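You operate a simulated robot arm through the tools that you are given. There is no shell and no other tool.

The job below is to be done with a simulated two-armed robot. You get a single attempt, and the scene is never put back.

TASK
The PLUG pocket is empty: put the grey plug in and reset the fault.
Fine: plug switch off first, on again before the RESET beside ENTRY; stand the other plug in the PARK pocket. Where these are worked on the way, their far stop is far enough and under half their travel is too little: plug switch.

Only the result counts: the job must be done as asked and must still hold three seconds after the hand-in. Knocking over, shifting, dropping, spilling or breaking anything else fails it.

THE ROBOT
Two 7-joint arms with fingered hands on one trunk that stands fixed in place. Base frame: the origin is at the foot of the trunk, x ahead of it, y to its left, z up. Units: cm, rad, N and s.
The left shoulder is at [6, 16.6, 97.7], the right one opposite. With the tool pointing down near the work surface each hand reaches from about 26 to 84 cm from the base axis, measured 20 degrees to its own side. Payload 5 kg a hand.
The TCP of each hand is the grasp point between the finger pads, 3.2 cm short of the fingertips. In the tool frame z runs along the fingers and y along their closing line. The gripper opens to 16 cm; its body begins 8.9 cm behind the TCP. The gripper is a hand of 3 fingers: y runs from the thumb to the fingers, the wrist lies at [0, 0, -26.7] in the tool frame, and closing takes about 1.5 s.
Orientation is that of the tool frame in the base frame, as [roll, pitch, yaw] about the fixed x, y, z axes, in that order (R = Rz(yaw) Ry(pitch) Rx(roll)). With the fingers straight down and closing along the base's y, the tool's x points along the base's -x, its y along +y and its z along -z.

THE INTERFACE
- The arms move only by the tool jog_arm. It takes "left_motion", "right_motion" or both (then of equal length, played together; a hand with none holds still); each is a list that holds one entry, the list of rows, each a list of 7 numbers: the closure, from 0 (fully open) to 1 (shut), then the shift along the base's x, y, z in cm, then the turn, a rotation vector about the base's x, y, z in rad. In form: [[[grip, x, y, z, rx, ry, rz], ...]]. A call has 1 to 20 rows; each row is the pose to reach, as a shift and turn from the pose commanded when the call began. A row lasts 0.2 s, in which the tool goes at most 5 cm and 0.15 rad; a call with a longer step from one row to the next is refused whole, and so is a gripper value outside its range. Where a pose cannot be reached the arm comes as near as it can. A force on the tool above 60 N (or 10 N above the force at the start of the call, whichever is more), or a blocked arm, ends the call early, and 0.2 s more pass. Each finger travels about 4.5 cm/s and halts on what it meets, pressing with about 27 N; the grip force reading is that of the motor and also rises with nothing between the fingers. The clock runs only during rows and for 0.2 s after the last one: add rows that repeat a pose to give the fingers time. It gives the time, the measured TCP pose, the force on the tool (base axes), the opening and the grip force at its end, in the units of the frame above (readings bear some noise), with the torque about the TCP (base axes, N m) and any sound that the robot's microphone picked up.
- Cameras (640 x 400 px; columns grow to the right, rows downward): "scene" is now at [5.5, -2.35, 162.46]; the picture's right is [-0.26, -0.96, -0.00], its down [-0.63, 0.17, -0.76] and it looks along [0.73, -0.20, -0.65] (base axes); focal length 326 px, centre (320, 200). "left" rides on the left gripper at [-6.5, -0.4, -11.6] in its tool frame; the picture's right is [0.06, -1.00, 0.00], its down [0.87, 0.05, -0.49] and it looks along [0.49, 0.03, 0.87] (tool axes); focal length 261 px, centre (320, 200). "right" rides on the right gripper at [6.5, -0.4, -11.6] in its tool frame; the picture's right is [0.06, 1.00, 0.00], its down [-0.87, 0.05, -0.49] and it looks along [-0.49, 0.03, 0.87] (tool axes); focal length 261 px, centre (320, 200). There is no depth. A picture from a camera that has moved, and an enlarged one, comes with that camera's place and axes in the base frame and with its lens.
- snapshot(camera): a new picture of that camera. No time passes.
- lift_body(by): slides the trunk up (or, below 0, down) by that many cm; the arms and the scene camera ride with it, the base frame stays. It gives what a move gives, with no picture.
- grasp_type(shape, hand): the hand has 3 fingers and takes this shape, open, in about a second: jaw (thumb against the fingers, like two jaws); tri (thumb and two fingers); tip (a fingertip pinch); poke (one finger out to press); point (the index stretched); flat (the hand flat); cup (the hand cupped); fist (a fist). The gripper value then closes the fingers along that shape, each until it touches; the sizes above hold for jaw. It gives what a move gives, with no picture.
- aim_head(pan, tilt): turns the head with the scene camera to pan (to the left, within 1.501 rad either way) and tilt (down, from -0.506 to 1.204), counted from straight ahead of the robot. It gives what a move gives.
- enlarge(camera, box): a new picture of the part [left, top, right, bottom] of that camera's present view, enlarged. No time passes.
- finish_job(): hands the job in; it is judged then, once.

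Places have to be worked out from the pictures, the camera data and where the tool is seen. Open the grippers and draw the arms clear of the work before you hand the job in, unless the task says otherwise.

The tools are called after ">>>" as name(argument=value, ...) on one line, values as JSON. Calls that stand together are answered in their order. jog_arm: Moves the arms, as the interface text tells. Its arguments: {"type":"object","properties":{"left_motion":{"type":"array","items":{"type":"array","items":{"type":"array","items":{"type":"number"}}}},"right_motion":{"type":"array","items":{"type":"array","items":{"type":"array","items":{"type":"number"}}}}},"required":[]} The other tools are called the same way: lift_body (by) moves the trunk up or down; grasp_type (shape, hand) gives the hand a shape; aim_head (pan, tilt) turns the head that bears the scene camera; snapshot (camera) takes a picture; enlarge (camera, box) takes an enlarged picture of a part of a camera's view; finish_job () hands the job in.

At the start:

```text
t: 0.0
left_ee_pos: [44.6, -5.76, 132.91]
left_ee_rot: [3.141, 0.001, -3.141]
left_wrist_force: [-0.4, 0.5, 0.3]
left_moment: [0.01, -0.02, 0.02]
left_gripper_width: 16.0
left_finger_force: 0.1
left_shape: jaw
right_ee_pos: [29.92, -33.67, 138.72]
right_ee_rot: [3.141, 0.002, -3.142]
right_wrist_force: [-0.3, -0.7, -0.5]
right_moment: [0.02, 0.01, 0.01]
right_gripper_width: 15.99
right_finger_force: 0.1
right_shape: jaw
trunk travel left (down, up): [-52.5, 6.5]
head pan, tilt (commanded): [-0.267, 0.709]
```

scene: 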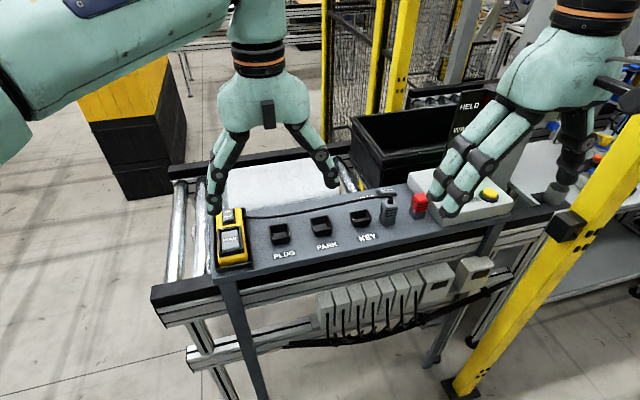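
right: 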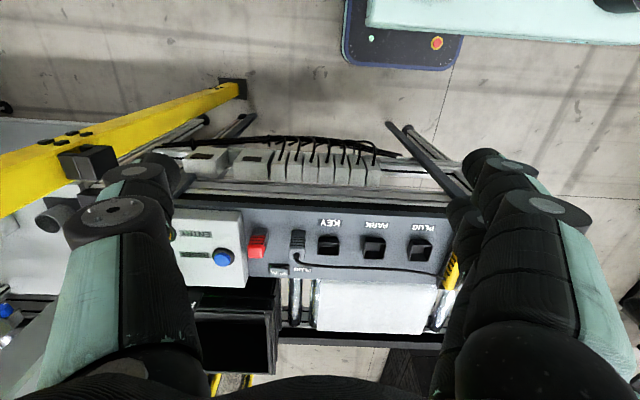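
left: 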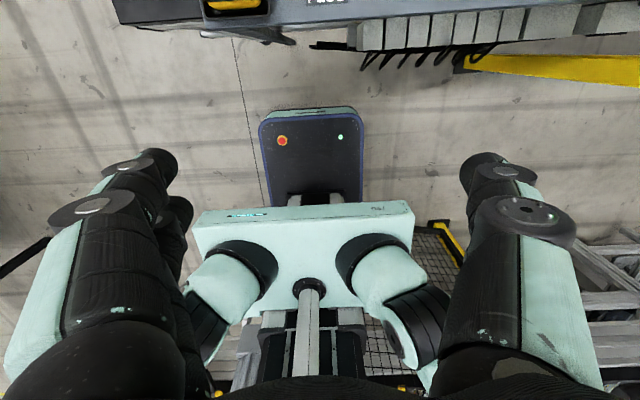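

I see a panel with PLUG, PARK, KEY pockets, a grey plug with a cord, a red plug and a box with buttons. I'll enlarge the views to identify the parts before moving.

>>> enlarge(camera="scene", box=[200, 170, 360, 270])

>>> enlarge(camera="scene", box=[340, 160, 520, 270])

>>> enlarge(camera="right", box=[160, 190, 320, 290])

>>> enlarge(camera="right", box=[300, 190, 460, 290])

```text
4.00 times, centred on (280, 220) of scene
camera zoom: at [5.5, -2.35, 162.46], right [-0.26, -0.96, 0.0], down [-0.63, 0.17, -0.76], along [0.73, -0.2, -0.65], focal length 1302 px, centre (480, 120)
```

zoom: 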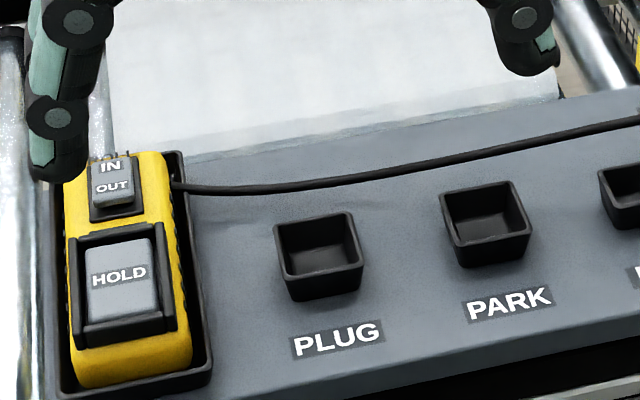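

```text
3.56 times, centred on (430, 215) of scene
camera zoom: at [5.5, -2.35, 162.46], right [-0.26, -0.96, 0.0], down [-0.63, 0.17, -0.76], along [0.73, -0.2, -0.65], focal length 1157 px, centre (-71, 147)
```

zoom: 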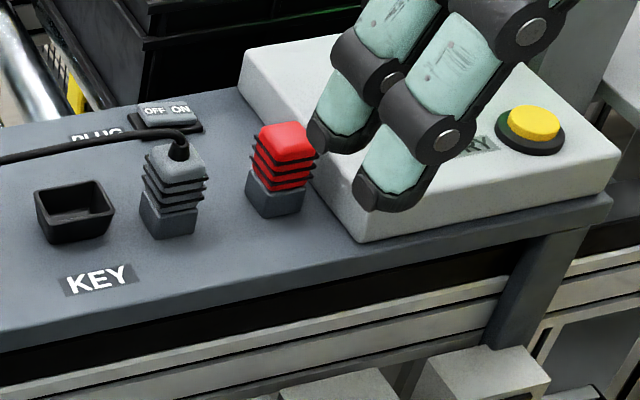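

```text
4.00 times, centred on (240, 240) of right
camera zoom: at [23.44, -34.05, 150.34], right [-0.06, 1.0, 0.0], down [0.87, 0.05, 0.49], along [0.49, 0.03, -0.87], focal length 1043 px, centre (640, 40)
```

zoom: 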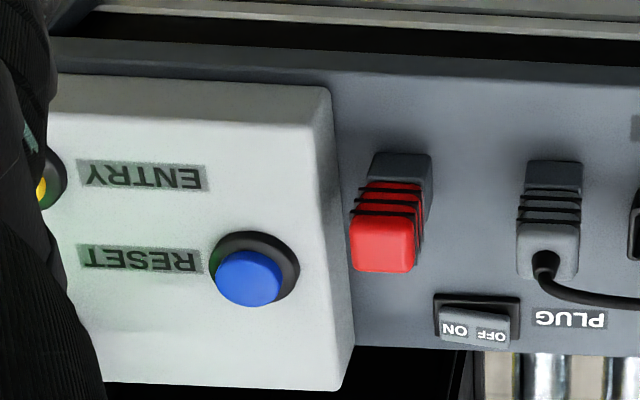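

```text
4.00 times, centred on (380, 240) of right
camera zoom: at [23.44, -34.05, 150.34], right [-0.06, 1.0, 0.0], down [0.87, 0.05, 0.49], along [0.49, 0.03, -0.87], focal length 1043 px, centre (80, 40)
```

zoom: 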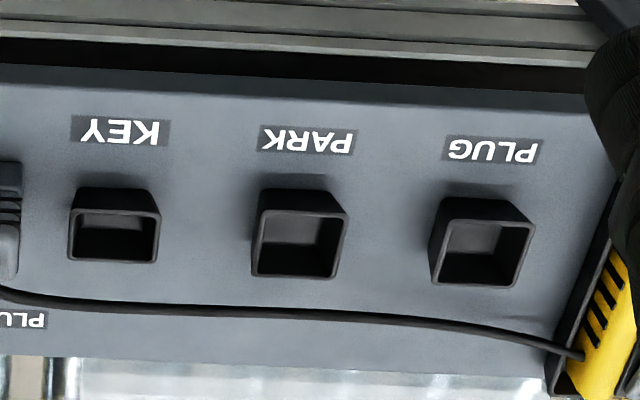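

The plugs stand right of the KEY pocket, and the PLUG rocker sits behind the grey one. Both hands block the view of the box, so I'll move the left hand well to the left and the right hand toward the middle, keeping both high, for a clear view.

>>> jog_arm(left_motion=[[[0, 0, 4, 0, 0, 0, 0], [0, 0, 8, 0, 0, 0, 0], [0, 0, 12, 0, 0, 0, 0], [0, -1, 16, 0, 0, 0, 0], [0, -2, 20, 0, 0, 0, 0], [0, -3, 24, 0, 0, 0, 0], [0, -4, 28, 0, 0, 0, 0], [0, -5, 32, 0, 0, 0, 0], [0, -6, 36, 0, 0, 0, 0], [0, -6, 40, 0, 0, 0, 0]]], right_motion=[[[0, 0, 0, 0, 0, 0, 0], [0, 0, 2, 0, 0, 0, 0], [0, 0, 5, 0, 0, 0, 0], [0, 0, 8, 0, 0, 0, 0], [0, 0, 11, 0, 0, 0, 0], [0, 0, 14, 0, 0, 0, 0], [0, 0, 17, 0, 0, 0, 0], [0, 0, 20, 0, 0, 0, 0], [0, 0, 23, 0, 0, 0, 0], [0, 0, 25, 0, 0, 0, 0]]])

>>> snapshot(camera="scene")

>>> snapshot(camera="right")

```text
t: 2.2
left_ee_pos: [38.48, 34.35, 132.8]
left_ee_rot: [-3.139, -0.001, 3.141]
left_wrist_force: [0.3, 0.1, 0.4]
left_moment: [-0.01, 0.02, -0.02]
left_gripper_width: 15.99
left_finger_force: 0.1
left_shape: jaw
right_ee_pos: [29.97, -8.53, 138.66]
right_ee_rot: [-3.141, 0.001, 3.141]
right_wrist_force: [0.0, 0.1, 0.2]
right_moment: [-0.03, 0.0, 0.02]
right_gripper_width: 16.02
right_finger_force: 0.1
right_shape: jaw
trunk travel left (down, up): [-52.5, 6.5]
head pan, tilt (commanded): [-0.267, 0.709]
```

```text
taken
camera scene: at [5.54, -2.2, 162.46], right [-0.26, -0.96, 0.0], down [-0.63, 0.17, -0.76], along [0.73, -0.2, -0.65], focal length 326 px, centre (320, 200)
```

scene: 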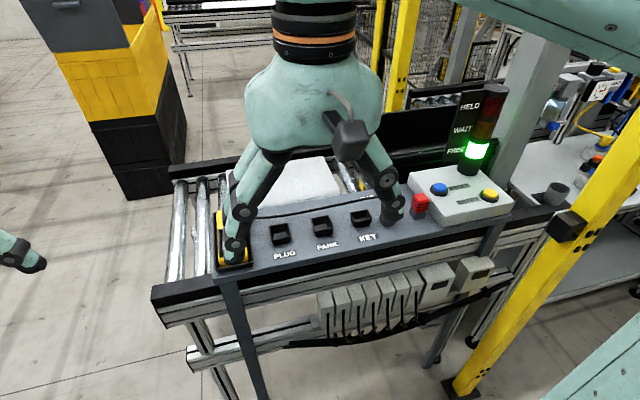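

```text
taken
camera right: at [23.38, -8.88, 150.22], right [-0.06, 1.0, 0.0], down [0.87, 0.05, 0.49], along [0.49, 0.03, -0.87], focal length 261 px, centre (320, 200)
```

right: 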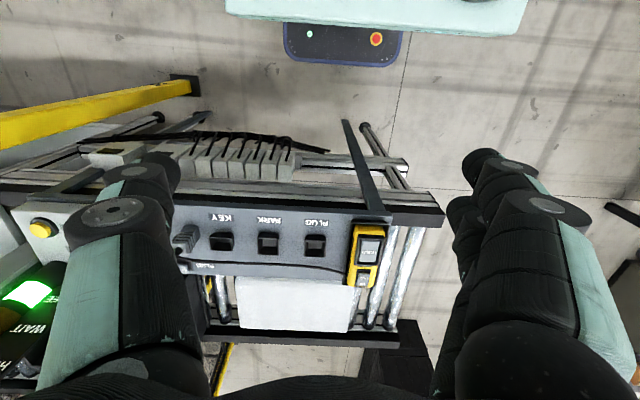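

The stack light shows one lit lamp and the box has two buttons, blue and yellow. I'll enlarge the box and the tower to read the labels.

>>> enlarge(camera="scene", box=[400, 150, 520, 225])

>>> enlarge(camera="scene", box=[430, 70, 550, 190])

>>> enlarge(camera="right", box=[160, 190, 320, 290])

>>> enlarge(camera="right", box=[280, 190, 440, 290])

```text
5.33 times, centred on (460, 188) of scene
camera zoom: at [5.54, -2.2, 162.46], right [-0.26, -0.96, 0.0], down [-0.63, 0.17, -0.76], along [0.73, -0.2, -0.65], focal length 1736 px, centre (-427, 267)
```

zoom: 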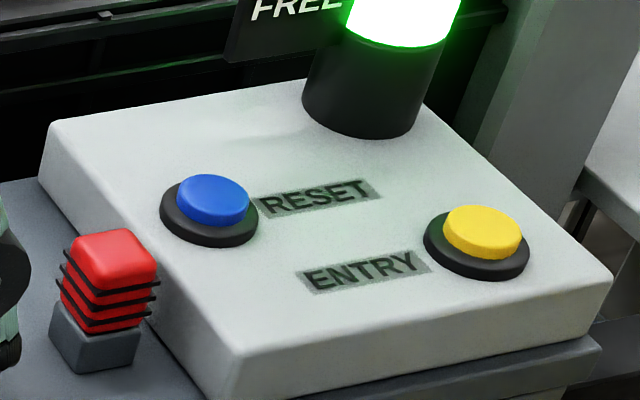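

```text
3.33 times, centred on (490, 130) of scene
camera zoom: at [5.54, -2.2, 162.46], right [-0.26, -0.96, 0.0], down [-0.63, 0.17, -0.76], along [0.73, -0.2, -0.65], focal length 1085 px, centre (-247, 433)
```

zoom: 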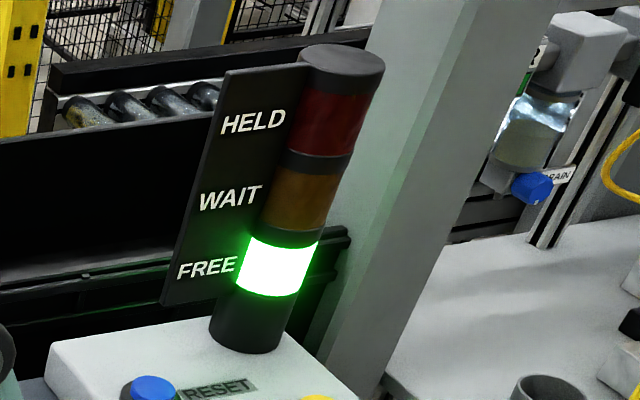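

```text
4.00 times, centred on (240, 240) of right
camera zoom: at [23.38, -8.88, 150.22], right [-0.06, 1.0, 0.0], down [0.87, 0.05, 0.49], along [0.49, 0.03, -0.87], focal length 1043 px, centre (640, 40)
```

zoom: 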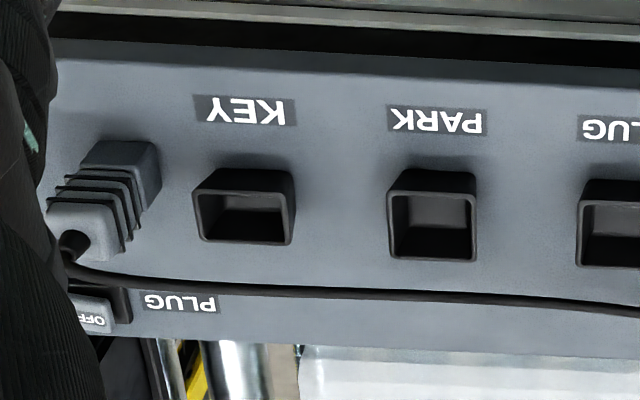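

```text
4.00 times, centred on (360, 240) of right
camera zoom: at [23.38, -8.88, 150.22], right [-0.06, 1.0, 0.0], down [0.87, 0.05, 0.49], along [0.49, 0.03, -0.87], focal length 1043 px, centre (160, 40)
```

zoom: 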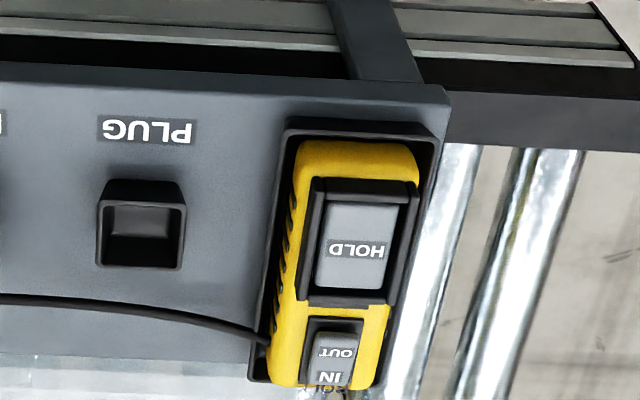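

The blue button carries the RESET label (with ENTRY beside it) at roughly (64, -52.7, 107). The panel top is near z=100, the plugs near (62, -37) and (62, -46), and the rocker near (72.7, -42). I'll bring the right hand over the plugs, staying high, for a close view.

>>> jog_arm(right_motion=[[[0, 2, -3.3, -1.5, 0, 0, 0], [0, 4, -6.6, -3, 0, 0, 0], [0, 6, -10, -4.5, 0, 0, 0], [0, 8, -13.4, -6, 0, 0, 0], [0, 10, -16.8, -7.5, 0, 0, 0], [0, 12, -20.2, -9, 0, 0, 0], [0, 14, -23.6, -10.5, 0, 0, 0], [0, 16, -27, -12, 0, 0, 0], [0, 18, -30.4, -13.5, 0, 0, 0], [0, 20, -33.5, -15, 0, 0, 0]]])

>>> snapshot(camera="right")

>>> enlarge(camera="right", box=[220, 130, 420, 255])

>>> snapshot(camera="scene")

```text
t: 4.4
left_ee_pos: [38.63, 34.12, 132.95]
left_ee_rot: [3.14, -0.001, -3.141]
left_wrist_force: [0.1, 0.3, 0.2]
left_moment: [0.01, 0.04, 0.03]
left_gripper_width: 15.97
left_finger_force: 0.0
left_shape: jaw
right_ee_pos: [50.22, -42.0, 123.9]
right_ee_rot: [3.14, -0.001, -3.14]
right_wrist_force: [0.7, -0.9, 0.7]
right_moment: [0.02, 0.06, 0.01]
right_gripper_width: 15.99
right_finger_force: 0.0
right_shape: jaw
trunk travel left (down, up): [-52.5, 6.5]
head pan, tilt (commanded): [-0.267, 0.709]
```

```text
taken
camera right: at [43.64, -42.5, 135.39], right [-0.06, 1.0, 0.0], down [0.87, 0.05, 0.49], along [0.49, 0.03, -0.87], focal length 261 px, centre (320, 200)
```

right: 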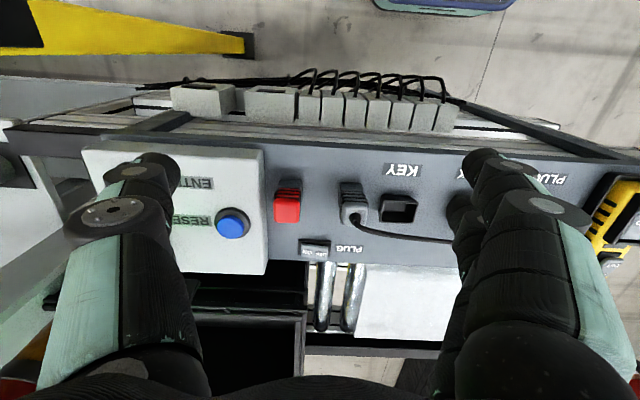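

```text
3.20 times, centred on (320, 192) of right
camera zoom: at [43.64, -42.5, 135.39], right [-0.06, 1.0, 0.0], down [0.87, 0.05, 0.49], along [0.49, 0.03, -0.87], focal length 834 px, centre (320, 224)
```

zoom: 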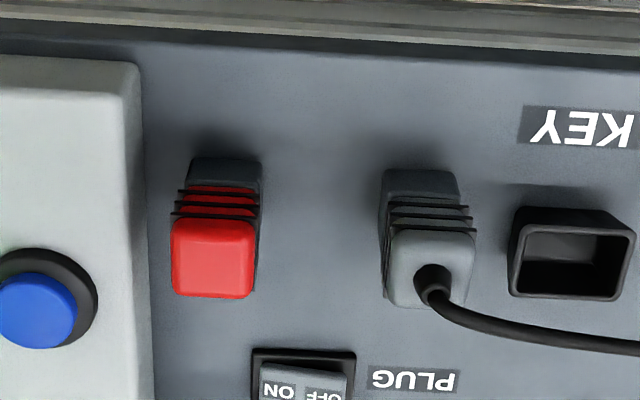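

```text
taken
camera scene: at [5.58, -2.42, 162.46], right [-0.26, -0.96, 0.0], down [-0.63, 0.17, -0.76], along [0.73, -0.2, -0.65], focal length 326 px, centre (320, 200)
```

scene: 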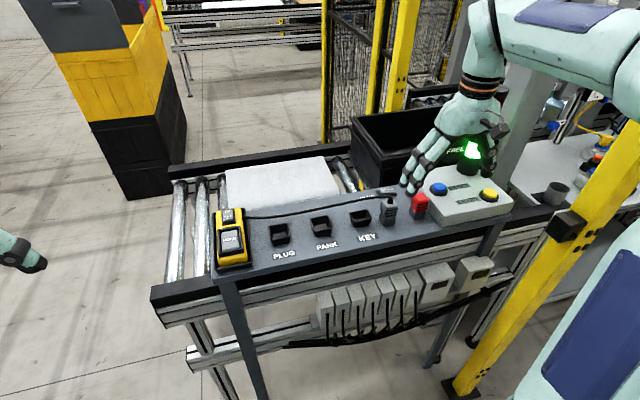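

The plugs look alike: 3 cm bodies with a ribbed head. I'll enlarge the rocker, the plugs and the pockets for their exact state and shape.

>>> enlarge(camera="right", box=[285, 225, 365, 275])

>>> enlarge(camera="scene", box=[264, 205, 384, 280])

>>> enlarge(camera="scene", box=[350, 180, 450, 243])

>>> enlarge(camera="scene", box=[210, 195, 310, 275])

>>> enlarge(camera="right", box=[260, 160, 420, 260])

```text
8.00 times, centred on (325, 250) of right
camera zoom: at [43.64, -42.5, 135.39], right [-0.06, 1.0, 0.0], down [0.87, 0.05, 0.49], along [0.49, 0.03, -0.87], focal length 2085 px, centre (280, -200)
```

zoom: 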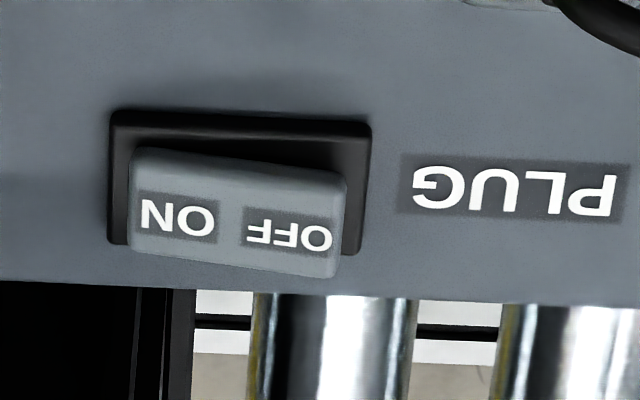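

```text
5.33 times, centred on (324, 242) of scene
camera zoom: at [5.58, -2.42, 162.46], right [-0.26, -0.96, 0.0], down [-0.63, 0.17, -0.76], along [0.73, -0.2, -0.65], focal length 1736 px, centre (299, -27)
```

zoom: 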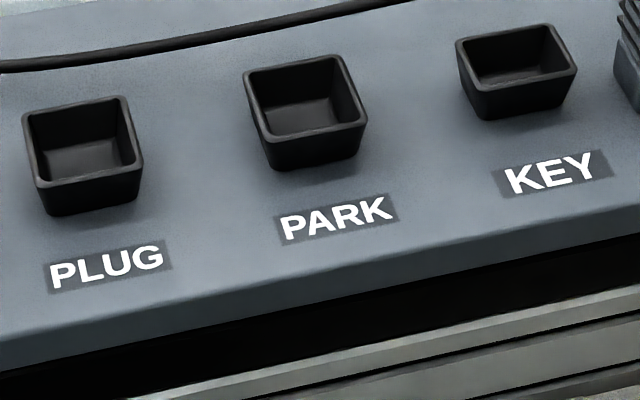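

```text
6.35 times, centred on (400, 212) of scene
camera zoom: at [5.58, -2.42, 162.46], right [-0.26, -0.96, 0.0], down [-0.63, 0.17, -0.76], along [0.73, -0.2, -0.65], focal length 2067 px, centre (-188, 127)
```

zoom: 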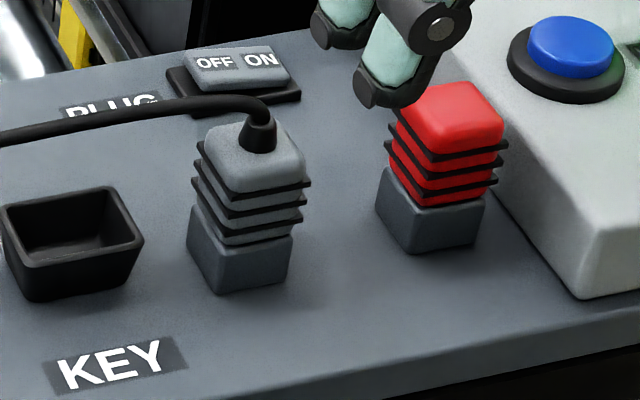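

```text
5.00 times, centred on (260, 235) of scene
camera zoom: at [5.58, -2.42, 162.46], right [-0.26, -0.96, 0.0], down [-0.63, 0.17, -0.76], along [0.73, -0.2, -0.65], focal length 1628 px, centre (620, 25)
```

zoom: 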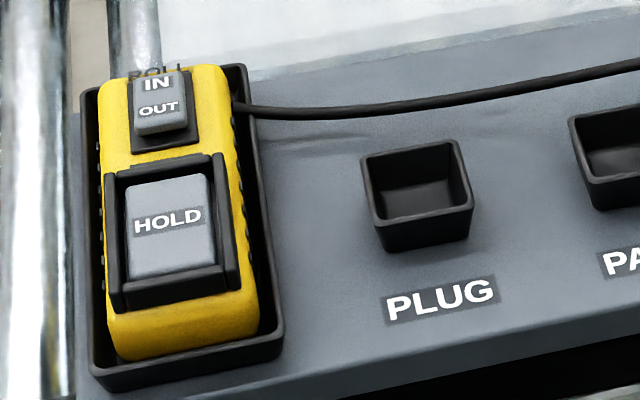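

```text
4.00 times, centred on (340, 210) of right
camera zoom: at [43.64, -42.5, 135.39], right [-0.06, 1.0, 0.0], down [0.87, 0.05, 0.49], along [0.49, 0.03, -0.87], focal length 1043 px, centre (240, 160)
```

zoom: 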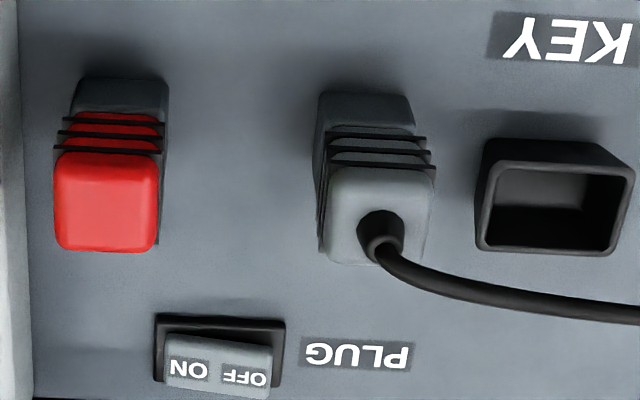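

The rocker's OFF end stands up, so the switch is now ON. I place the OFF press point near (72.3, -40.2, 102.3). I'll set the right hand to the poke shape here in free air and look at where its fingertip sits.

>>> grasp_type(hand="right", shape="poke")

>>> snapshot(camera="right")

>>> enlarge(camera="scene", box=[370, 50, 530, 210])

```text
t: 5.3
left_ee_pos: [38.39, 34.29, 132.9]
left_ee_rot: [3.14, 0.0, -3.141]
left_wrist_force: [0.5, -0.2, 0.5]
left_moment: [0.0, 0.04, 0.01]
left_gripper_width: 15.99
left_finger_force: 0.2
left_shape: jaw
right_ee_pos: [49.97, -41.88, 123.92]
right_ee_rot: [3.141, -0.002, 3.141]
right_wrist_force: [0.2, 0.1, 1.2]
right_moment: [-0.04, -0.01, -0.01]
right_gripper_width: 0.02
right_finger_force: 0.1
right_shape: poke
trunk travel left (down, up): [-52.5, 6.5]
head pan, tilt (commanded): [-0.267, 0.709]
```

```text
taken
camera right: at [43.53, -42.37, 135.48], right [-0.06, 1.0, 0.0], down [0.87, 0.05, 0.49], along [0.49, 0.03, -0.87], focal length 261 px, centre (320, 200)
```

right: 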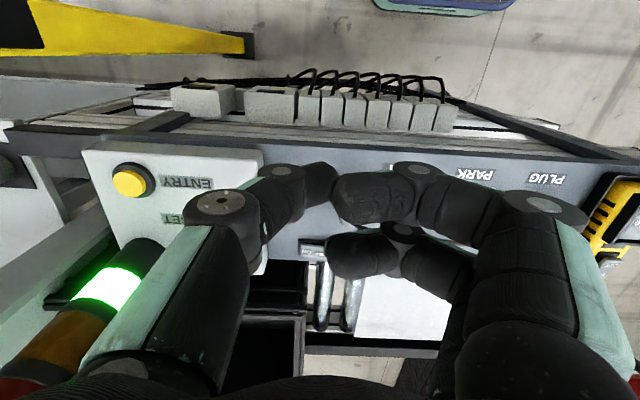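

```text
2.50 times, centred on (450, 130) of scene
camera zoom: at [5.5, -2.33, 162.46], right [-0.26, -0.96, 0.0], down [-0.63, 0.17, -0.76], along [0.73, -0.2, -0.65], focal length 814 px, centre (-5, 375)
```

zoom: 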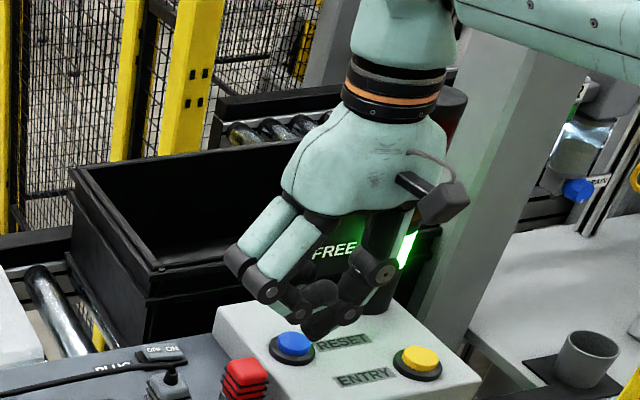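

The poke shape brings the fingers in near the TCP, and the tip is hard to judge from here. I'll enlarge this view, then try the point shape to compare.

>>> enlarge(camera="right", box=[180, 120, 500, 320])

>>> grasp_type(hand="right", shape="point")

>>> enlarge(camera="right", box=[180, 120, 500, 320])

>>> enlarge(camera="scene", box=[370, 50, 530, 210])

```text
2.00 times, centred on (340, 220) of right
camera zoom: at [43.53, -42.37, 135.48], right [-0.06, 1.0, 0.0], down [0.87, 0.05, 0.49], along [0.49, 0.03, -0.87], focal length 521 px, centre (280, 160)
```

zoom: 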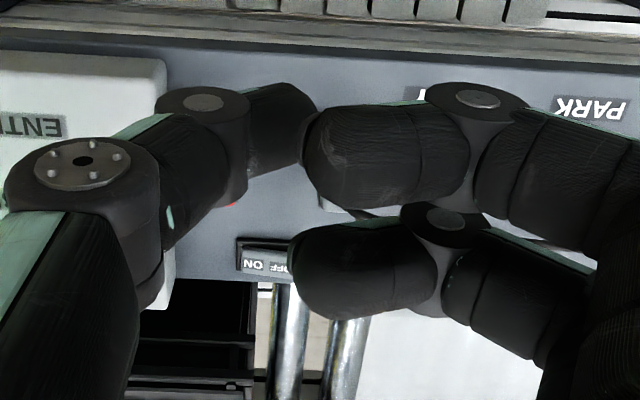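

```text
t: 6.2
left_ee_pos: [38.52, 34.23, 132.84]
left_ee_rot: [3.142, 0.002, 3.14]
left_wrist_force: [-0.2, 0.2, 0.4]
left_moment: [-0.02, 0.03, 0.02]
left_gripper_width: 15.98
left_finger_force: 0.1
left_shape: jaw
right_ee_pos: [50.02, -41.89, 124.06]
right_ee_rot: [3.141, 0.0, 3.141]
right_wrist_force: [0.0, -0.7, -0.6]
right_moment: [0.0, 0.02, 0.0]
right_gripper_width: 0.0
right_finger_force: 0.0
right_shape: point
trunk travel left (down, up): [-52.5, 6.5]
head pan, tilt (commanded): [-0.267, 0.709]
```

```text
2.00 times, centred on (340, 220) of right
camera zoom: at [43.53, -42.37, 135.48], right [-0.06, 1.0, 0.0], down [0.87, 0.05, 0.49], along [0.49, 0.03, -0.87], focal length 521 px, centre (280, 160)
```

zoom: 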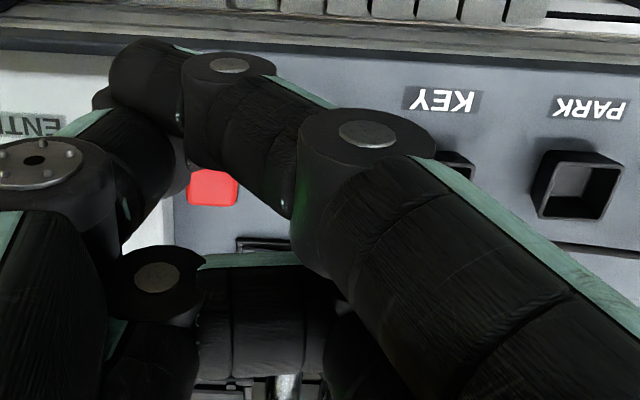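

```text
2.50 times, centred on (450, 130) of scene
camera zoom: at [5.5, -2.33, 162.46], right [-0.26, -0.96, 0.0], down [-0.63, 0.17, -0.76], along [0.73, -0.2, -0.65], focal length 814 px, centre (-5, 375)
```

zoom: 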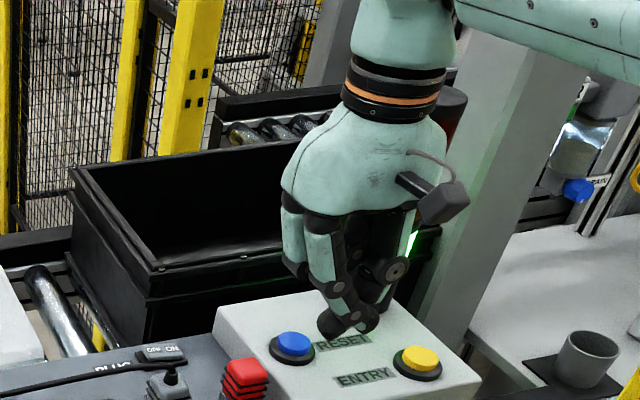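

Neither shape gives a clean straight tip, so I'll go back to jaw, whose geometry is known. With the hand yawed +90° the thumb sits at +x, so the thumb alone can press, and grasps will close along x between the plugs. I'll yaw here in free air.

>>> grasp_type(hand="right", shape="jaw")

>>> jog_arm(right_motion=[[[0, 0, 0.3, 0, 0, 0, 0.143], [0, 0, 0.6, 0, 0, 0, 0.286], [0, 0, 1, 0, 0, 0, 0.429], [0, 0, 1.3, 0, 0, 0, 0.571], [0, 0, 1.6, 0, 0, 0, 0.714], [0, 0, 2, 0, 0, 0, 0.857], [0, 0, 2.3, 0, 0, 0, 1.0], [0, 0, 2.6, 0, 0, 0, 1.143], [0, 0, 3, 0, 0, 0, 1.286], [0, 0, 3.3, 0, 0, 0, 1.429], [0, 0, 3.6, 0, 0, 0, 1.571], [0, 0, 3.6, 0, 0, 0, 1.571]]])

>>> snapshot(camera="right")

>>> snapshot(camera="scene")

```text
t: 7.1
left_ee_pos: [38.38, 34.1, 132.86]
left_ee_rot: [-3.14, 0.001, 3.141]
left_wrist_force: [-0.4, 0.2, 0.7]
left_moment: [-0.04, 0.0, -0.03]
left_gripper_width: 15.97
left_finger_force: 0.0
left_shape: jaw
right_ee_pos: [50.18, -41.89, 123.94]
right_ee_rot: [3.14, 0.0, -3.141]
right_wrist_force: [0.1, -0.6, -0.2]
right_moment: [0.01, -0.01, 0.01]
right_gripper_width: 16.0
right_finger_force: 0.1
right_shape: jaw
trunk travel left (down, up): [-52.5, 6.5]
head pan, tilt (commanded): [-0.267, 0.709]
```

```text
t: 9.7
left_ee_pos: [38.08, 33.65, 133.2]
left_ee_rot: [3.14, 0.006, 3.138]
left_wrist_force: [-2.4, -2.3, 1.2]
left_moment: [0.17, -0.17, 0.02]
left_gripper_width: 15.99
left_finger_force: 0.2
left_shape: jaw
right_ee_pos: [43.78, -27.26, 119.96]
right_ee_rot: [-3.138, 0.011, -1.605]
right_wrist_force: [-1.7, -0.9, 0.0]
right_moment: [0.14, -0.27, 0.02]
right_gripper_width: 15.99
right_finger_force: 0.1
right_shape: jaw
right hand out of reach, approached as far as the arm can: row 7, 8, 9, 10, 11, 12
trunk travel left (down, up): [-52.5, 6.5]
head pan, tilt (commanded): [-0.267, 0.709]
```

```text
taken
camera right: at [43.88, -34.05, 131.47], right [-1.0, -0.03, 0.0], down [-0.03, 0.86, 0.5], along [-0.01, 0.5, -0.87], focal length 261 px, centre (320, 200)
```

right: 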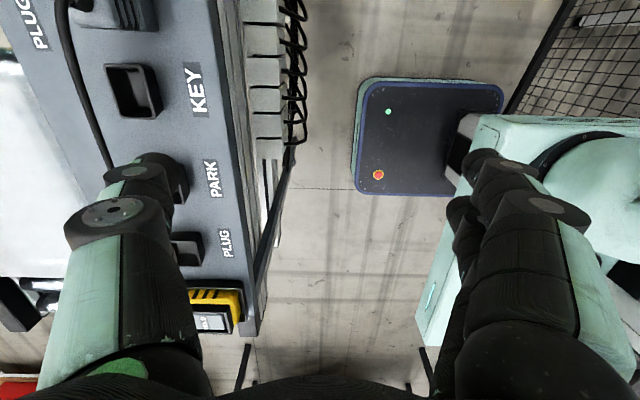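

```text
taken
camera scene: at [4.9, -2.81, 162.46], right [-0.27, -0.96, 0.0], down [-0.62, 0.17, -0.76], along [0.73, -0.2, -0.65], focal length 326 px, centre (320, 200)
```

scene: 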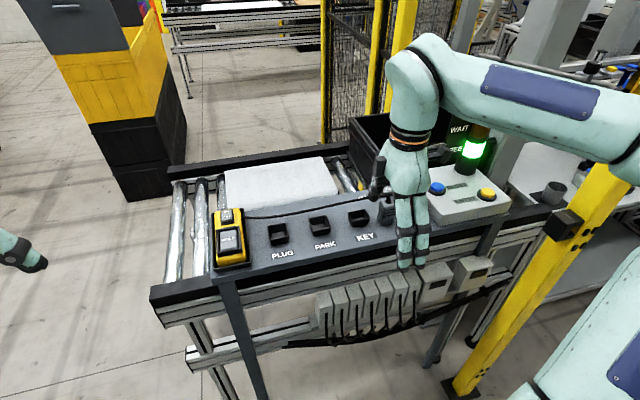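

At +90° yaw the right arm runs out of reach. I'll turn back to the default yaw and then try -90° for grasps that close along x.

>>> jog_arm(right_motion=[[[0, 0, 0, 0, 0, 0, -0.143], [0, 0, 0, 0, 0, 0, -0.286], [0, 0, 0, 0, 0, 0, -0.429], [0, 0, 0, 0, 0, 0, -0.571], [0, 0, 0, 0, 0, 0, -0.714], [0, 0, 0, 0, 0, 0, -0.857], [0, 0, 0, 0, 0, 0, -1.0], [0, 0, 0, 0, 0, 0, -1.143], [0, 0, 0, 0, 0, 0, -1.286], [0, 0, 0, 0, 0, 0, -1.429], [0, 0, 0, 0, 0, 0, -1.571], [0, 0, 0, 0, 0, 0, -1.571]]])

```text
t: 12.3
left_ee_pos: [38.45, 34.18, 132.84]
left_ee_rot: [3.141, 0.001, 3.141]
left_wrist_force: [-0.2, -0.1, -0.9]
left_moment: [-0.03, 0.02, 0.01]
left_gripper_width: 15.98
left_finger_force: 0.1
left_shape: jaw
right_ee_pos: [44.28, -26.58, 120.11]
right_ee_rot: [3.141, 0.0, 3.139]
right_wrist_force: [0.0, 0.5, -0.2]
right_moment: [0.01, -0.01, 0.0]
right_gripper_width: 16.0
right_finger_force: 0.0
right_shape: jaw
trunk travel left (down, up): [-52.5, 6.5]
head pan, tilt (commanded): [-0.267, 0.709]
```

Back at default yaw at (44.3, -26.6, 120). Now I'll turn to -90° while moving toward (50, -32, 122).

>>> jog_arm(right_motion=[[[0, 0.5, -0.5, 0.2, 0, 0, -0.143], [0, 1, -1, 0.4, 0, 0, -0.286], [0, 1.5, -1.5, 0.6, 0, 0, -0.429], [0, 2, -2, 0.8, 0, 0, -0.571], [0, 2.5, -2.5, 1, 0, 0, -0.714], [0, 3, -3, 1.2, 0, 0, -0.857], [0, 3.5, -3.5, 1.4, 0, 0, -1.0], [0, 4, -4, 1.6, 0, 0, -1.143], [0, 4.5, -4.5, 1.8, 0, 0, -1.286], [0, 5, -5, 2, 0, 0, -1.429], [0, 5.5, -5.5, 2, 0, 0, -1.571], [0, 5.5, -5.5, 2, 0, 0, -1.571]]])

>>> snapshot(camera="scene")

>>> snapshot(camera="right")

```text
t: 14.9
left_ee_pos: [38.5, 34.27, 132.79]
left_ee_rot: [3.141, 0.0, 3.141]
left_wrist_force: [-0.1, 0.2, 0.4]
left_moment: [0.03, -0.01, 0.01]
left_gripper_width: 15.97
left_finger_force: 0.0
left_shape: jaw
right_ee_pos: [49.78, -32.19, 122.01]
right_ee_rot: [-3.141, 0.0, 1.568]
right_wrist_force: [0.1, 0.1, 0.4]
right_moment: [0.0, -0.02, 0.0]
right_gripper_width: 15.96
right_finger_force: 0.2
right_shape: jaw
trunk travel left (down, up): [-52.5, 6.5]
head pan, tilt (commanded): [-0.267, 0.709]
```

```text
taken
camera scene: at [5.49, -2.32, 162.46], right [-0.26, -0.96, 0.0], down [-0.63, 0.17, -0.76], along [0.73, -0.2, -0.65], focal length 326 px, centre (320, 200)
```

scene: 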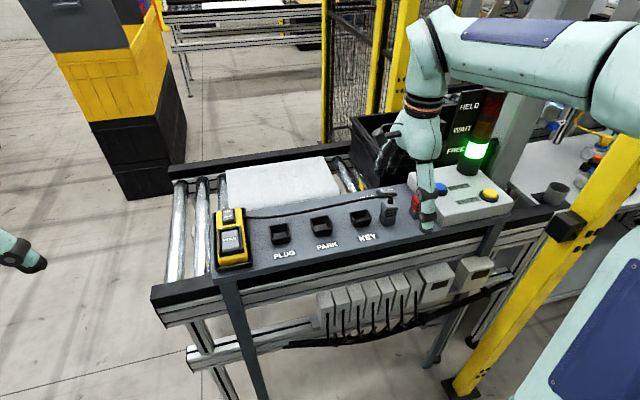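

```text
taken
camera right: at [49.4, -25.57, 133.43], right [1.0, 0.06, 0.0], down [0.05, -0.87, 0.49], along [0.03, -0.49, -0.87], focal length 261 px, centre (320, 200)
```

right: 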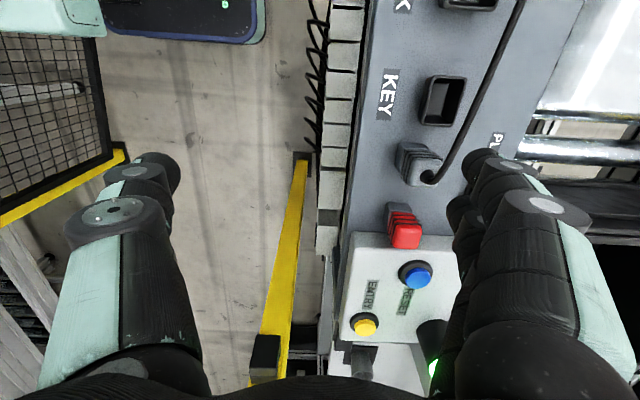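

The -90° yaw is reached cleanly. I'll close the jaw here in free air and look at the closed fingertips, which I plan to use for pressing the rocker end.

>>> jog_arm(right_motion=[[[1, 0, 0, 0, 0, 0, 0], [1, 0, 0, 0, 0, 0, 0], [1, 0, 0, 0, 0, 0, 0], [1, 0, 0, 0, 0, 0, 0], [1, 0, 0, 0, 0, 0, 0], [1, 0, 0, 0, 0, 0, 0], [1, 0, 0, 0, 0, 0, 0], [1, 0, 0, 0, 0, 0, 0], [1, 0, 0, 0, 0, 0, 0], [1, 0, 0, 0, 0, 0, 0]]])

>>> snapshot(camera="right")

>>> enlarge(camera="scene", box=[370, 80, 490, 240])

```text
t: 17.1
left_ee_pos: [38.47, 34.2, 132.74]
left_ee_rot: [3.141, 0.0, 3.141]
left_wrist_force: [-0.5, 0.7, 0.5]
left_moment: [0.01, -0.02, -0.01]
left_gripper_width: 15.98
left_finger_force: 0.0
left_shape: jaw
right_ee_pos: [49.81, -31.87, 121.85]
right_ee_rot: [3.141, -0.001, 1.571]
right_wrist_force: [-0.9, -0.1, 0.5]
right_moment: [-0.01, 0.0, -0.02]
right_gripper_width: 0.0
right_finger_force: 21.8
right_shape: jaw
trunk travel left (down, up): [-52.5, 6.5]
head pan, tilt (commanded): [-0.267, 0.709]
```

```text
taken
camera right: at [49.4, -25.58, 133.44], right [1.0, 0.06, 0.0], down [0.05, -0.87, 0.49], along [0.03, -0.49, -0.87], focal length 261 px, centre (320, 200)
```

right: 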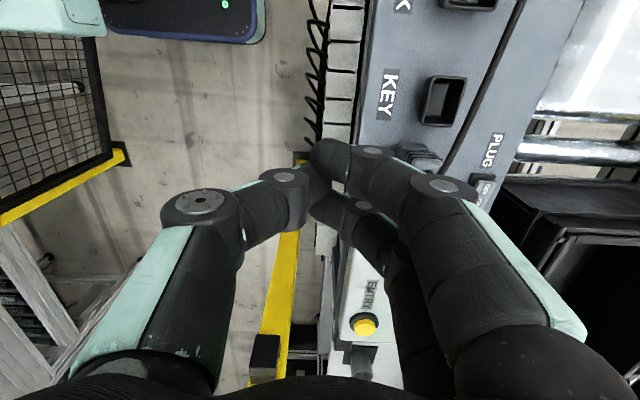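

```text
2.50 times, centred on (430, 160) of scene
camera zoom: at [5.5, -2.33, 162.46], right [-0.26, -0.96, 0.0], down [-0.63, 0.17, -0.76], along [0.73, -0.2, -0.65], focal length 814 px, centre (45, 300)
```

zoom: 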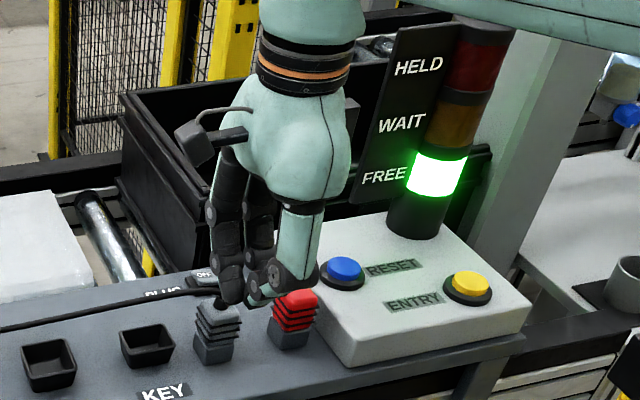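

I'll enlarge the right camera around the closed fingertips to measure their offsets.

>>> enlarge(camera="right", box=[250, 110, 450, 235])

>>> enlarge(camera="scene", box=[395, 130, 495, 220])

```text
3.20 times, centred on (350, 172) of right
camera zoom: at [49.4, -25.58, 133.44], right [1.0, 0.06, 0.0], down [0.05, -0.87, 0.49], along [0.03, -0.49, -0.87], focal length 834 px, centre (224, 288)
```

zoom: 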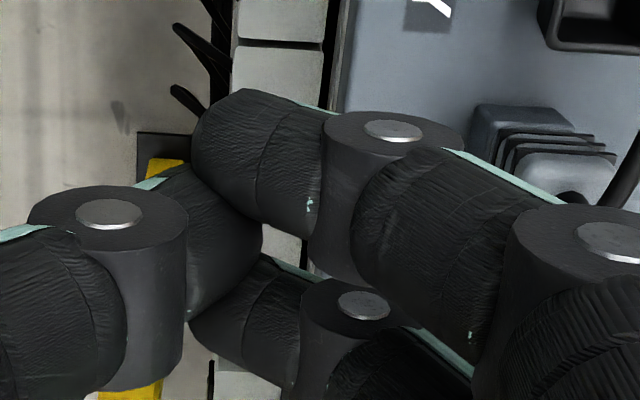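

```text
4.44 times, centred on (445, 175) of scene
camera zoom: at [5.5, -2.33, 162.46], right [-0.26, -0.96, 0.0], down [-0.63, 0.17, -0.76], along [0.73, -0.2, -0.65], focal length 1447 px, centre (-236, 311)
```

zoom: 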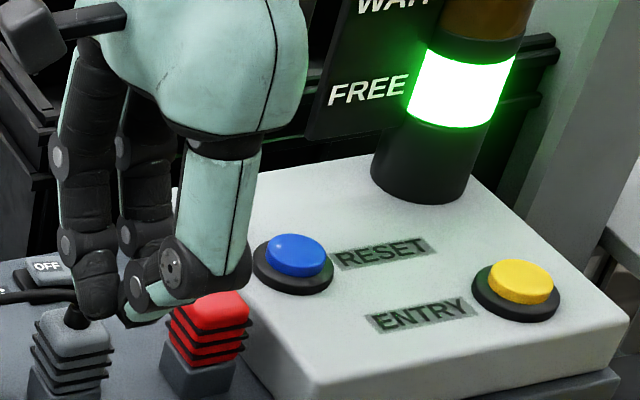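

Closed tips curl in, so a slightly opened jaw at default yaw is better, with the thumb (on the -y side) alone doing the press. I'll turn back to yaw 0, set the opening to about 6 cm, and move above the rocker at a safe height.

>>> jog_arm(right_motion=[[[0.62, 0, 0, 0.5, 0, 0, 0.14], [0.62, 0, 0, 1, 0, 0, 0.28], [0.62, 1, -0.3, 1, 0, 0, 0.42], [0.62, 2, -0.6, 1, 0, 0, 0.56], [0.62, 4, -1, 1, 0, 0, 0.7], [0.62, 6, -1.5, 1, 0, 0, 0.84], [0.62, 8, -2, 1, 0, 0, 0.98], [0.62, 10, -2.5, 1, 0, 0, 1.12], [0.62, 12.5, -3, 0, 0, 0, 1.26], [0.62, 15, -3.5, -1, 0, 0, 1.4], [0.62, 17.5, -4, -2, 0, 0, 1.5], [0.62, 20, -4.5, -3, 0, 0, 1.571], [0.62, 22.3, -4.5, -3.5, 0, 0, 1.571], [0.62, 22.3, -4.5, -3.5, 0, 0, 1.571]]])

>>> snapshot(camera="right")

>>> snapshot(camera="scene")

```text
t: 20.1
left_ee_pos: [38.33, 34.08, 132.85]
left_ee_rot: [-3.141, 0.001, -3.141]
left_wrist_force: [-0.2, 0.4, -0.6]
left_moment: [0.05, -0.05, 0.02]
left_gripper_width: 16.01
left_finger_force: 0.1
left_shape: jaw
right_ee_pos: [72.11, -36.56, 118.49]
right_ee_rot: [3.141, 0.002, 3.141]
right_wrist_force: [0.0, 0.1, 0.6]
right_moment: [0.02, -0.03, 0.01]
right_gripper_width: 6.03
right_finger_force: 0.1
right_shape: jaw
trunk travel left (down, up): [-52.5, 6.5]
head pan, tilt (commanded): [-0.267, 0.709]
```

```text
taken
camera right: at [65.55, -37.08, 130.05], right [-0.06, 1.0, 0.0], down [0.87, 0.05, 0.49], along [0.49, 0.03, -0.87], focal length 261 px, centre (320, 200)
```

right: 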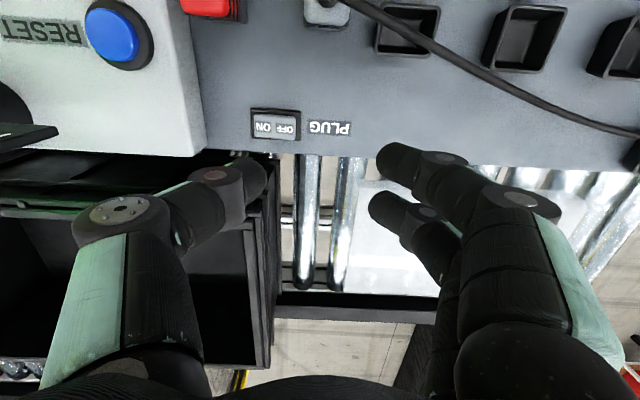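

```text
taken
camera scene: at [5.42, -2.35, 162.47], right [-0.26, -0.96, 0.0], down [-0.63, 0.17, -0.76], along [0.73, -0.2, -0.65], focal length 326 px, centre (320, 200)
```

scene: 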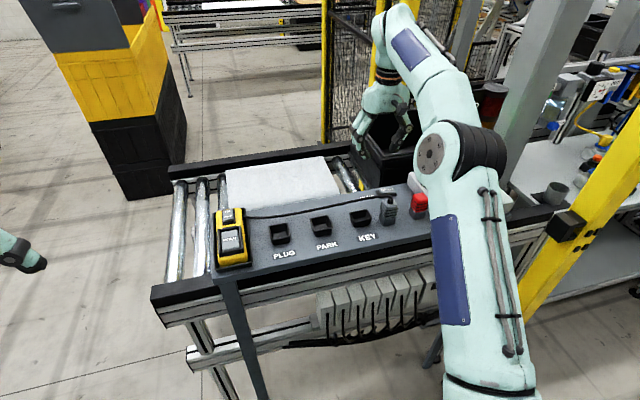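

The hand is above the rocker with a 6 cm opening. I'll enlarge around the thumb tip and rocker to work out the offset.

>>> enlarge(camera="right", box=[200, 80, 440, 230])

>>> enlarge(camera="scene", box=[340, 80, 440, 220])

```text
2.67 times, centred on (320, 155) of right
camera zoom: at [65.55, -37.08, 130.05], right [-0.06, 1.0, 0.0], down [0.87, 0.05, 0.49], along [0.49, 0.03, -0.87], focal length 695 px, centre (320, 320)
```

zoom: 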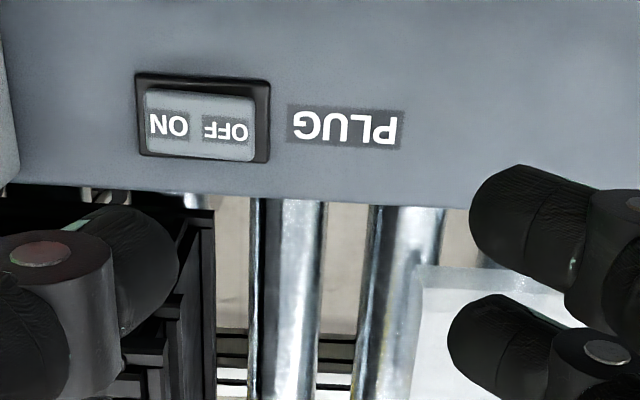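

```text
2.86 times, centred on (390, 150) of scene
camera zoom: at [5.42, -2.35, 162.47], right [-0.26, -0.96, 0.0], down [-0.63, 0.17, -0.76], along [0.73, -0.2, -0.65], focal length 930 px, centre (120, 343)
```

zoom: 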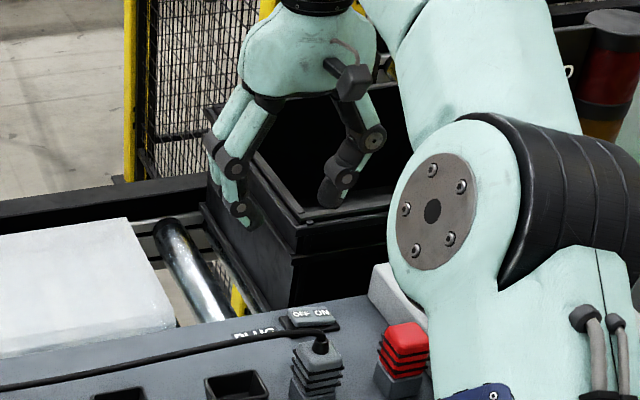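

The rocker's OFF end is at about (72.65, -40.0), and the thumb tip contact lies about 3.5 cm to the -y side of the TCP. I'll shift to x=72.6 and descend to just above the rocker, TCP z about 107.

>>> jog_arm(right_motion=[[[0.62, 0.5, 0, -2, 0, 0, 0], [0.62, 0.5, 0, -4, 0, 0, 0], [0.62, 0.5, 0, -6, 0, 0, 0], [0.62, 0.5, 0, -8, 0, 0, 0], [0.62, 0.5, 0, -9.5, 0, 0, 0], [0.62, 0.5, 0, -10.5, 0, 0, 0], [0.62, 0.5, 0, -11, 0, 0, 0], [0.62, 0.5, 0, -11, 0, 0, 0]]])

>>> snapshot(camera="right")

>>> snapshot(camera="scene")

```text
t: 21.9
left_ee_pos: [38.47, 34.25, 132.8]
left_ee_rot: [3.141, 0.001, 3.141]
left_wrist_force: [-0.1, -0.1, -0.3]
left_moment: [0.01, 0.01, 0.02]
left_gripper_width: 15.98
left_finger_force: 0.0
left_shape: jaw
right_ee_pos: [72.7, -36.61, 107.47]
right_ee_rot: [3.141, 0.0, -3.141]
right_wrist_force: [0.6, 0.3, 0.6]
right_moment: [-0.02, 0.0, 0.02]
right_gripper_width: 6.07
right_finger_force: 0.0
right_shape: jaw
trunk travel left (down, up): [-52.5, 6.5]
head pan, tilt (commanded): [-0.267, 0.709]
```

```text
taken
camera right: at [66.12, -37.09, 118.99], right [-0.06, 1.0, 0.0], down [0.87, 0.05, 0.49], along [0.49, 0.03, -0.87], focal length 261 px, centre (320, 200)
```

right: 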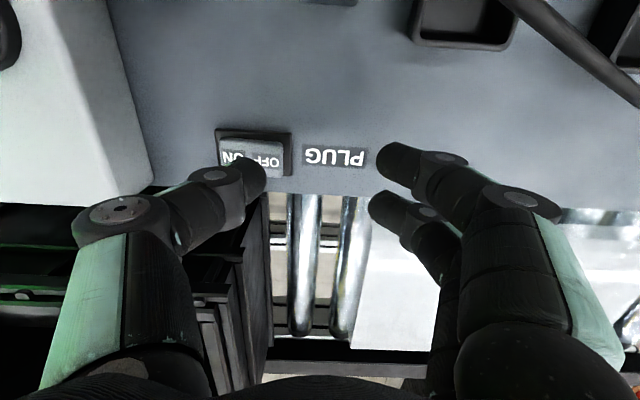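

```text
taken
camera scene: at [5.51, -2.33, 162.46], right [-0.26, -0.96, 0.0], down [-0.63, 0.17, -0.76], along [0.73, -0.2, -0.65], focal length 326 px, centre (320, 200)
```

scene: 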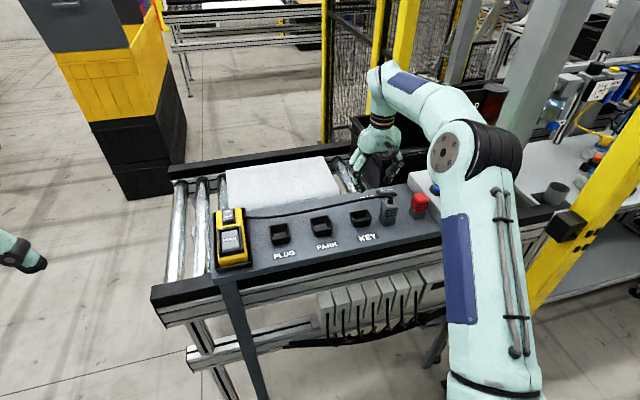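

>>> enlarge(camera="right", box=[180, 100, 420, 250])

>>> enlarge(camera="scene", box=[340, 120, 420, 220])

```text
2.67 times, centred on (300, 175) of right
camera zoom: at [66.12, -37.09, 118.99], right [-0.06, 1.0, 0.0], down [0.87, 0.05, 0.49], along [0.49, 0.03, -0.87], focal length 695 px, centre (373, 267)
```

zoom: 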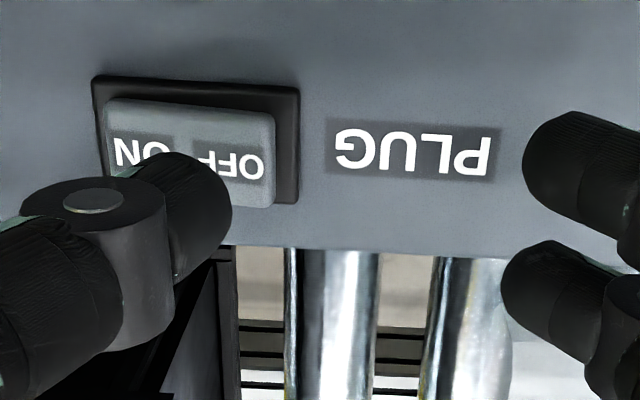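

```text
4.00 times, centred on (380, 170) of scene
camera zoom: at [5.51, -2.33, 162.46], right [-0.26, -0.96, 0.0], down [-0.63, 0.17, -0.76], along [0.73, -0.2, -0.65], focal length 1302 px, centre (80, 320)
```

zoom: 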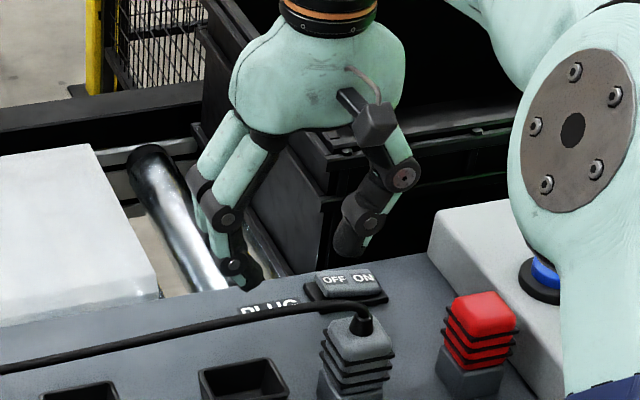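

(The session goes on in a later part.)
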